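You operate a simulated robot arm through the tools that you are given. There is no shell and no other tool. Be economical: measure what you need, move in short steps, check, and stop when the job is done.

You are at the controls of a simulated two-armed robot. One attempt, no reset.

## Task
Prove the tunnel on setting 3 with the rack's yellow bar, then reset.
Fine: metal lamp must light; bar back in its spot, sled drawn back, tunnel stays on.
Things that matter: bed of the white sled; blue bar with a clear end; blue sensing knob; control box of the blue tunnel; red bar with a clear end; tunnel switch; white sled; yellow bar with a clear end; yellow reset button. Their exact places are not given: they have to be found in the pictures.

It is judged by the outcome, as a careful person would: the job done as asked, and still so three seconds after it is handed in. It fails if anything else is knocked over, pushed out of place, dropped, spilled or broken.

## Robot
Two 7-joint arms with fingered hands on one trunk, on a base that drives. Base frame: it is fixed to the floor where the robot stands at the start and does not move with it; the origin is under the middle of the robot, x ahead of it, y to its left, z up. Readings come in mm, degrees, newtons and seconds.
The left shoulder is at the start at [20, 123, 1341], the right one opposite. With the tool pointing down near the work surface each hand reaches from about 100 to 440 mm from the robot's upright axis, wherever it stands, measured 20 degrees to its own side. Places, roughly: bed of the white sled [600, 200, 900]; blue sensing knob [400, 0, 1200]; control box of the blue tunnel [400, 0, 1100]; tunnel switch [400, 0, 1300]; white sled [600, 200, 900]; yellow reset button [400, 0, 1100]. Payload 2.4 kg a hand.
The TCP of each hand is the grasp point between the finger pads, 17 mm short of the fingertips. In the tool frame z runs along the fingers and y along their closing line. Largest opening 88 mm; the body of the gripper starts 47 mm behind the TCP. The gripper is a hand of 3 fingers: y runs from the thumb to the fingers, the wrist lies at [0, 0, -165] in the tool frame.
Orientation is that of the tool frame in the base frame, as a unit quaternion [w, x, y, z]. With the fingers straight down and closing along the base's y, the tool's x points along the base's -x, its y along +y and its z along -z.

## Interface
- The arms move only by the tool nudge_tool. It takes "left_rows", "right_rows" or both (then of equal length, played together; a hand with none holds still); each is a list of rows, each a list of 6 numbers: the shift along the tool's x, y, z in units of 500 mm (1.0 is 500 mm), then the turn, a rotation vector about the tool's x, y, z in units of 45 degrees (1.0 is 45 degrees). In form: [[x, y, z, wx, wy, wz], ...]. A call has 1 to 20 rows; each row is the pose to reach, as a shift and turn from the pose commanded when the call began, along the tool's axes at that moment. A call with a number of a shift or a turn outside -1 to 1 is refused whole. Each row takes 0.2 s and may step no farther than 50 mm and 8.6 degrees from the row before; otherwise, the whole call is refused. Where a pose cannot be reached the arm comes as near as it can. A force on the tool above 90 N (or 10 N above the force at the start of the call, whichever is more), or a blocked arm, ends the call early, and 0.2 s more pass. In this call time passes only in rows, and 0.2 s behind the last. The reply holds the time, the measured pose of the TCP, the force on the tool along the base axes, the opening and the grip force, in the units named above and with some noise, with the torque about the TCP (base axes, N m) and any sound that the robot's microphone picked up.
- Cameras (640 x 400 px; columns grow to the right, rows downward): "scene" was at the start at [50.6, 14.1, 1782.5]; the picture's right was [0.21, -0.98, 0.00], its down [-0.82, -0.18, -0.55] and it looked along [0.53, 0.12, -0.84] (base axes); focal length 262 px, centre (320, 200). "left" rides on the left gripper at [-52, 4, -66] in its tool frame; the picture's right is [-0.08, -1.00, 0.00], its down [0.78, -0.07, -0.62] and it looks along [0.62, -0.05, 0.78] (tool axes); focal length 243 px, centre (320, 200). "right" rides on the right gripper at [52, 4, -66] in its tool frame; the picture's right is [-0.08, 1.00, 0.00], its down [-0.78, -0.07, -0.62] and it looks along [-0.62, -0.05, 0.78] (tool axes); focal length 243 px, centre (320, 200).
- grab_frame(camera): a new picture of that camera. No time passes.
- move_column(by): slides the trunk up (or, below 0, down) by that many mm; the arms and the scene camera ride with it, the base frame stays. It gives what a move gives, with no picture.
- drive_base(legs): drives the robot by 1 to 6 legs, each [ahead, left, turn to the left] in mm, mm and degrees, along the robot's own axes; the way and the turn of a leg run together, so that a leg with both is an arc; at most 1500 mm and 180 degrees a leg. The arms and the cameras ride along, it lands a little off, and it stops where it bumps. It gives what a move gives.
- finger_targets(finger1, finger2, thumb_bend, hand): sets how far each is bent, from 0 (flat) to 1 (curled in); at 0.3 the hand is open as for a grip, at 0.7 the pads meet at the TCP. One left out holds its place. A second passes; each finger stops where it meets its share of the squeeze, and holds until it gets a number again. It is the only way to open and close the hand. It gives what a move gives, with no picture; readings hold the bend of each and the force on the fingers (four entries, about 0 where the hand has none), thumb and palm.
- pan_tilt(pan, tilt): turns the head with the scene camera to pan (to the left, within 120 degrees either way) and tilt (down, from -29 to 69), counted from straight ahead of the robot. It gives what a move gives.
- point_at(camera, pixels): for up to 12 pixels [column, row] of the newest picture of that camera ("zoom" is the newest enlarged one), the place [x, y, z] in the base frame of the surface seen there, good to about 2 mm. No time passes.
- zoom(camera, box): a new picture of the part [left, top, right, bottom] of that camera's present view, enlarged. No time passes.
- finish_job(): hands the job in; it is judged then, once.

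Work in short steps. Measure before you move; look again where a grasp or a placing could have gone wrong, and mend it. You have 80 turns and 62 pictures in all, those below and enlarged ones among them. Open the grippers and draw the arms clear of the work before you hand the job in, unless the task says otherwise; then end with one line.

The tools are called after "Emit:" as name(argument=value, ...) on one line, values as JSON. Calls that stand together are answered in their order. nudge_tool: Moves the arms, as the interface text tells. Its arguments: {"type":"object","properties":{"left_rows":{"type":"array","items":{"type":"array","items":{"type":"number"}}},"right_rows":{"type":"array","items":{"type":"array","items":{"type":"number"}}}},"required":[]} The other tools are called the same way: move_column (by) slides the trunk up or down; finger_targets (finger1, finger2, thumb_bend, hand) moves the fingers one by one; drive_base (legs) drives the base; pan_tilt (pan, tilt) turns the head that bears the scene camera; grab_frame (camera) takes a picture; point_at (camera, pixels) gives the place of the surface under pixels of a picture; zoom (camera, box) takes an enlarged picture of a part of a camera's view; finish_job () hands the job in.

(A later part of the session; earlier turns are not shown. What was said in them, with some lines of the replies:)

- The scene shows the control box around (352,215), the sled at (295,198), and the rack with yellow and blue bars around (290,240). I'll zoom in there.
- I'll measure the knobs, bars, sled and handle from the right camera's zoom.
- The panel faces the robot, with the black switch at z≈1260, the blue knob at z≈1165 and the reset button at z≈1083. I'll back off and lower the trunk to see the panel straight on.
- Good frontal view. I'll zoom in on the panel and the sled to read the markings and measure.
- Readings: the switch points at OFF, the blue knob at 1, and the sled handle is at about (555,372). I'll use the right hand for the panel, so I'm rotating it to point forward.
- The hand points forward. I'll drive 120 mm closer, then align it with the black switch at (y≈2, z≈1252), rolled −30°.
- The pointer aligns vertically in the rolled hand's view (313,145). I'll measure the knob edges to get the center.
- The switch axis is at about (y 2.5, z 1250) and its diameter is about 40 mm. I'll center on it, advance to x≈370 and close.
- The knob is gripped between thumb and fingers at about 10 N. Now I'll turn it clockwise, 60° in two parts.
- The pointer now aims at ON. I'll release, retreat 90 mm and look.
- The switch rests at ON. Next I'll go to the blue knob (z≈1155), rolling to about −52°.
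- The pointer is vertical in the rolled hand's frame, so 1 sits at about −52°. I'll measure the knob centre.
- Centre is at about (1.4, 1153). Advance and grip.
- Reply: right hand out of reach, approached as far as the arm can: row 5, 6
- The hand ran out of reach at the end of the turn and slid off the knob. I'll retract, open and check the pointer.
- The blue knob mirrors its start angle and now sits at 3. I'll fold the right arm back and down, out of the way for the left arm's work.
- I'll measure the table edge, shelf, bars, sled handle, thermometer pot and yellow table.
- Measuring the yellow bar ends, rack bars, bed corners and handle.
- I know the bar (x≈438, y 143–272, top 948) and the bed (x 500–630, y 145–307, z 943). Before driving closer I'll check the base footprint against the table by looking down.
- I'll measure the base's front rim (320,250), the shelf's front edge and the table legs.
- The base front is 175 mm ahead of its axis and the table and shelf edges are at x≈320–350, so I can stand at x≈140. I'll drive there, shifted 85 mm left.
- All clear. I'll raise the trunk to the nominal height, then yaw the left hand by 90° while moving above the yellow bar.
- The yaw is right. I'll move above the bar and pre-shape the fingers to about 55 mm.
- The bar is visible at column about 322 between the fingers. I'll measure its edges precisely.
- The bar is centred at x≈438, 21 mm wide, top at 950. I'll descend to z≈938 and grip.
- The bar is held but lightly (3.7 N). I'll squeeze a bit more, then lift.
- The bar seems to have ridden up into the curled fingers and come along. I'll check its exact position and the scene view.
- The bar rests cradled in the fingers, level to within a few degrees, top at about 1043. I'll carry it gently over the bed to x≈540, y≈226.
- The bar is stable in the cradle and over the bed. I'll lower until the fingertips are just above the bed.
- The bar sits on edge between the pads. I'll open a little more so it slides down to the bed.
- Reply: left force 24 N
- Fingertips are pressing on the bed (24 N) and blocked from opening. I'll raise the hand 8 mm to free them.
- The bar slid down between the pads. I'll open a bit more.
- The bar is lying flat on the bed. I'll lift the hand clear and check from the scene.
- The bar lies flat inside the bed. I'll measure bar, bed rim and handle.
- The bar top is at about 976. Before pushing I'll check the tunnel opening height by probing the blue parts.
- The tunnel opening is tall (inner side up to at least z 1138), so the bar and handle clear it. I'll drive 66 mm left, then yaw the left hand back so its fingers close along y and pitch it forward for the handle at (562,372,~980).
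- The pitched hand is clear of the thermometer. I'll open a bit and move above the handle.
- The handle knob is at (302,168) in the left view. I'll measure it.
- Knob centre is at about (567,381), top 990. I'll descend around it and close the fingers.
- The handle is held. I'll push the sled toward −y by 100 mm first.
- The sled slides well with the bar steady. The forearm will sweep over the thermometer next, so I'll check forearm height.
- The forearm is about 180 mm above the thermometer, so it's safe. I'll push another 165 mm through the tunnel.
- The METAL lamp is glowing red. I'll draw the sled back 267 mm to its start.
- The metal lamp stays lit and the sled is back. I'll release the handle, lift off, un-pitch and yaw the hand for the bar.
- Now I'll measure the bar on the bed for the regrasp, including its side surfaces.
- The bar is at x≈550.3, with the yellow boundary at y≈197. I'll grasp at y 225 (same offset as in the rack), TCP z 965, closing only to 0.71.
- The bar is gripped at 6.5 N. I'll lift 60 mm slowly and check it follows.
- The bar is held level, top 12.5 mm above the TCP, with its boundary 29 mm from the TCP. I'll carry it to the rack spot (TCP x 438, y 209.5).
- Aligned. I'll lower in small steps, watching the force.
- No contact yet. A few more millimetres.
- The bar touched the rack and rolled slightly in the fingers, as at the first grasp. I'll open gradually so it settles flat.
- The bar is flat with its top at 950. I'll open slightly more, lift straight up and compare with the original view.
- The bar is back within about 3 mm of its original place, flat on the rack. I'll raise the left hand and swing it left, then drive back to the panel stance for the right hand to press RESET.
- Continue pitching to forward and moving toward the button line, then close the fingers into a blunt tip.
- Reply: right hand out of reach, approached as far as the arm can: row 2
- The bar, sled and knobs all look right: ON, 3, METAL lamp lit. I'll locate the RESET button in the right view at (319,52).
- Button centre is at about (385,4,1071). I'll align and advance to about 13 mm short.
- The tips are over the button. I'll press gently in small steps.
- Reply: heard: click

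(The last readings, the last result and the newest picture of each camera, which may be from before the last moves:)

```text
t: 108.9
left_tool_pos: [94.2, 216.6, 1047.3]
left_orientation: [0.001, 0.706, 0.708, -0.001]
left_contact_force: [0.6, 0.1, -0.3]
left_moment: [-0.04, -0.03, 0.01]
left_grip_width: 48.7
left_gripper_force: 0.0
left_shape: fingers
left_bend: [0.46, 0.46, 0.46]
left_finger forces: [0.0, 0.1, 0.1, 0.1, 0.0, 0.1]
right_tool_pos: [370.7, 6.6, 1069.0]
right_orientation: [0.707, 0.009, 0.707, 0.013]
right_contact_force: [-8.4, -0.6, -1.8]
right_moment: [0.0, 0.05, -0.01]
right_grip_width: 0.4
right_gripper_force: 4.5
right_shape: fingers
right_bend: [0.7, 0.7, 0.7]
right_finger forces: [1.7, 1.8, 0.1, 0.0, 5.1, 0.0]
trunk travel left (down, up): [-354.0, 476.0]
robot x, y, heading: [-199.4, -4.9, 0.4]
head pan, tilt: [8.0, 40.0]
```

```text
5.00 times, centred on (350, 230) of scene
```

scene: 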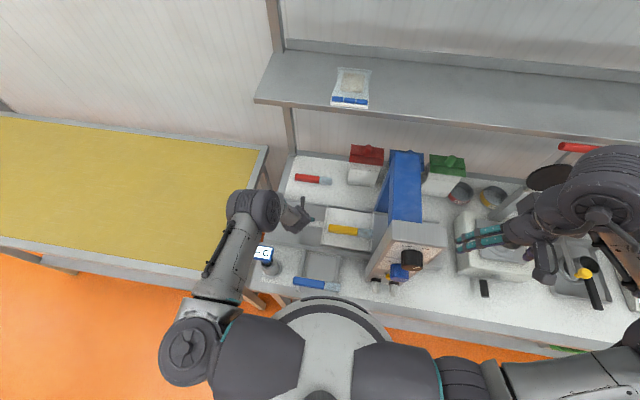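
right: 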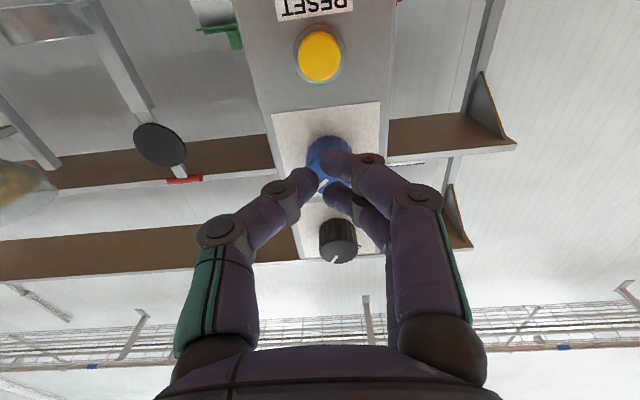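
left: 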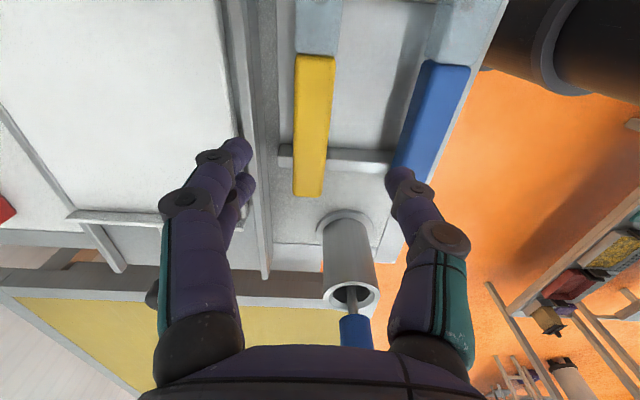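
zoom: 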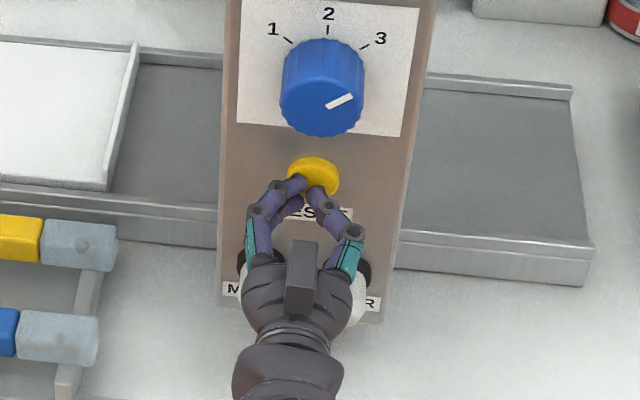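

A click was heard and the red glow is gone. I'll back off, open the hand and verify.

Emit:
nudge_tool(right_rows=[[0, 0, -0.06, 0, 0, 0], [0, 0, -0.14, 0, 0, 0], [0, -0.06, -0.22, 0, 0, 0], [0, -0.14, -0.26, 0, 0, 0], [0, -0.2, -0.28, 0, 0, 0]])

Emit:
finger_targets(hand="right", finger1=0.3, finger2=0.3, thumb_bend=0.3)

Emit:
finger_targets(hand="left", finger1=0.3, finger2=0.3, thumb_bend=0.3)

Emit:
zoom(camera="scene", box=[230, 130, 430, 280])

Emit:
grab_frame(camera="scene")

```text
t: 110.1
left_tool_pos: [94.8, 217.2, 1047.3]
left_orientation: [0.0, 0.706, 0.709, 0.0]
left_contact_force: [0.4, -0.3, 0.3]
left_moment: [0.03, -0.02, -0.04]
left_grip_width: 48.7
left_gripper_force: 0.1
left_shape: fingers
left_bend: [0.46, 0.46, 0.46]
left_finger forces: [0.1, 0.1, 0.0, 0.0, 0.0, 0.0]
right_tool_pos: [232.7, -92.9, 1068.6]
right_orientation: [0.707, 0.01, 0.707, 0.012]
right_contact_force: [0.2, -0.8, -0.2]
right_moment: [0.01, 0.01, -0.02]
right_grip_width: 0.0
right_gripper_force: 0.0
right_shape: fingers
right_bend: [0.7, 0.7, 0.7]
right_finger forces: [0.0, 0.0, 0.0, 0.1, 0.1, 0.0]
trunk travel left (down, up): [-354.0, 476.0]
robot x, y, heading: [-200.0, -4.4, 0.3]
head pan, tilt: [8.0, 40.0]
```

```text
t: 111.1
left_tool_pos: [94.5, 218.7, 1047.1]
left_orientation: [0.0, 0.706, 0.708, 0.0]
left_contact_force: [-0.9, 0.5, 0.6]
left_moment: [0.02, -0.01, 0.02]
left_grip_width: 48.7
left_gripper_force: 0.0
left_shape: fingers
left_bend: [0.46, 0.46, 0.46]
left_finger forces: [0.0, 0.0, 0.0, 0.0, 0.1, 0.0]
right_tool_pos: [233.0, -92.4, 1068.9]
right_orientation: [0.707, 0.01, 0.707, 0.013]
right_contact_force: [0.7, -0.4, 0.4]
right_moment: [-0.01, 0.01, 0.01]
right_grip_width: 84.1
right_gripper_force: 0.0
right_shape: fingers
right_bend: [0.3, 0.3, 0.3]
right_finger forces: [0.0, 0.0, 0.0, 0.0, 0.0, 0.1]
trunk travel left (down, up): [-354.0, 476.0]
robot x, y, heading: [-201.2, -6.8, 0.5]
head pan, tilt: [8.0, 40.0]
```

```text
t: 112.1
left_tool_pos: [95.0, 216.6, 1045.7]
left_orientation: [0.0, 0.706, 0.709, 0.0]
left_contact_force: [0.6, 0.0, 0.1]
left_moment: [-0.04, 0.03, 0.01]
left_grip_width: 84.0
left_gripper_force: 0.1
left_shape: fingers
left_bend: [0.3, 0.3, 0.3]
left_finger forces: [0.1, 0.0, 0.0, 0.0, 0.0, 0.1]
right_tool_pos: [232.1, -93.0, 1068.2]
right_orientation: [0.707, 0.011, 0.707, 0.012]
right_contact_force: [-0.8, -0.1, -0.7]
right_moment: [0.01, 0.01, -0.06]
right_grip_width: 84.2
right_gripper_force: 0.1
right_shape: fingers
right_bend: [0.3, 0.3, 0.3]
right_finger forces: [0.1, 0.0, 0.0, 0.0, 0.0, 0.1]
trunk travel left (down, up): [-354.0, 476.0]
robot x, y, heading: [-198.6, -2.3, 0.5]
head pan, tilt: [8.0, 40.0]
```

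```text
2.67 times, centred on (330, 205) of scene
```

zoom: 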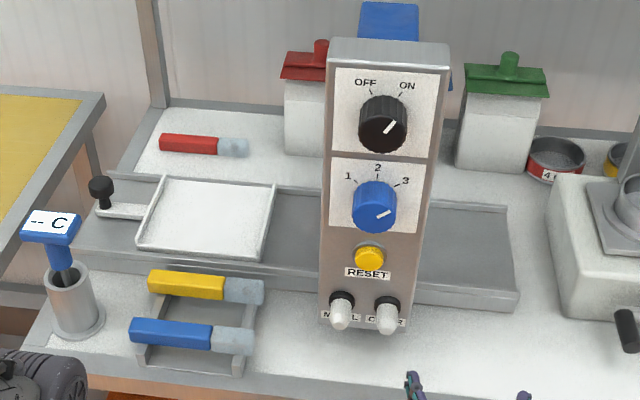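

```text
6 pictures are left
```

scene: 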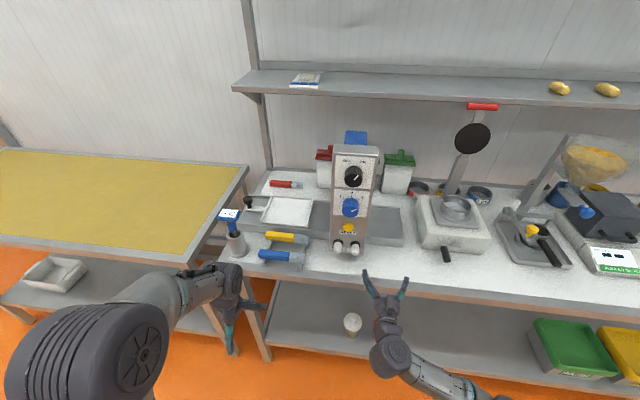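

The METAL lamp is off after the reset, the switch is ON, the knob is at 3, the bar is on the rack and the sled is home. Both hands are open and clear, so I'm handing in.

Emit:
finish_job()

```text
The job is handed in.
```

The job is done: on setting 3 the rack's yellow bar lit the METAL lamp. I then put the bar back in its rack spot (about 3 mm off), drew the sled home and pressed RESET, which put the lamp out. The tunnel is still on.
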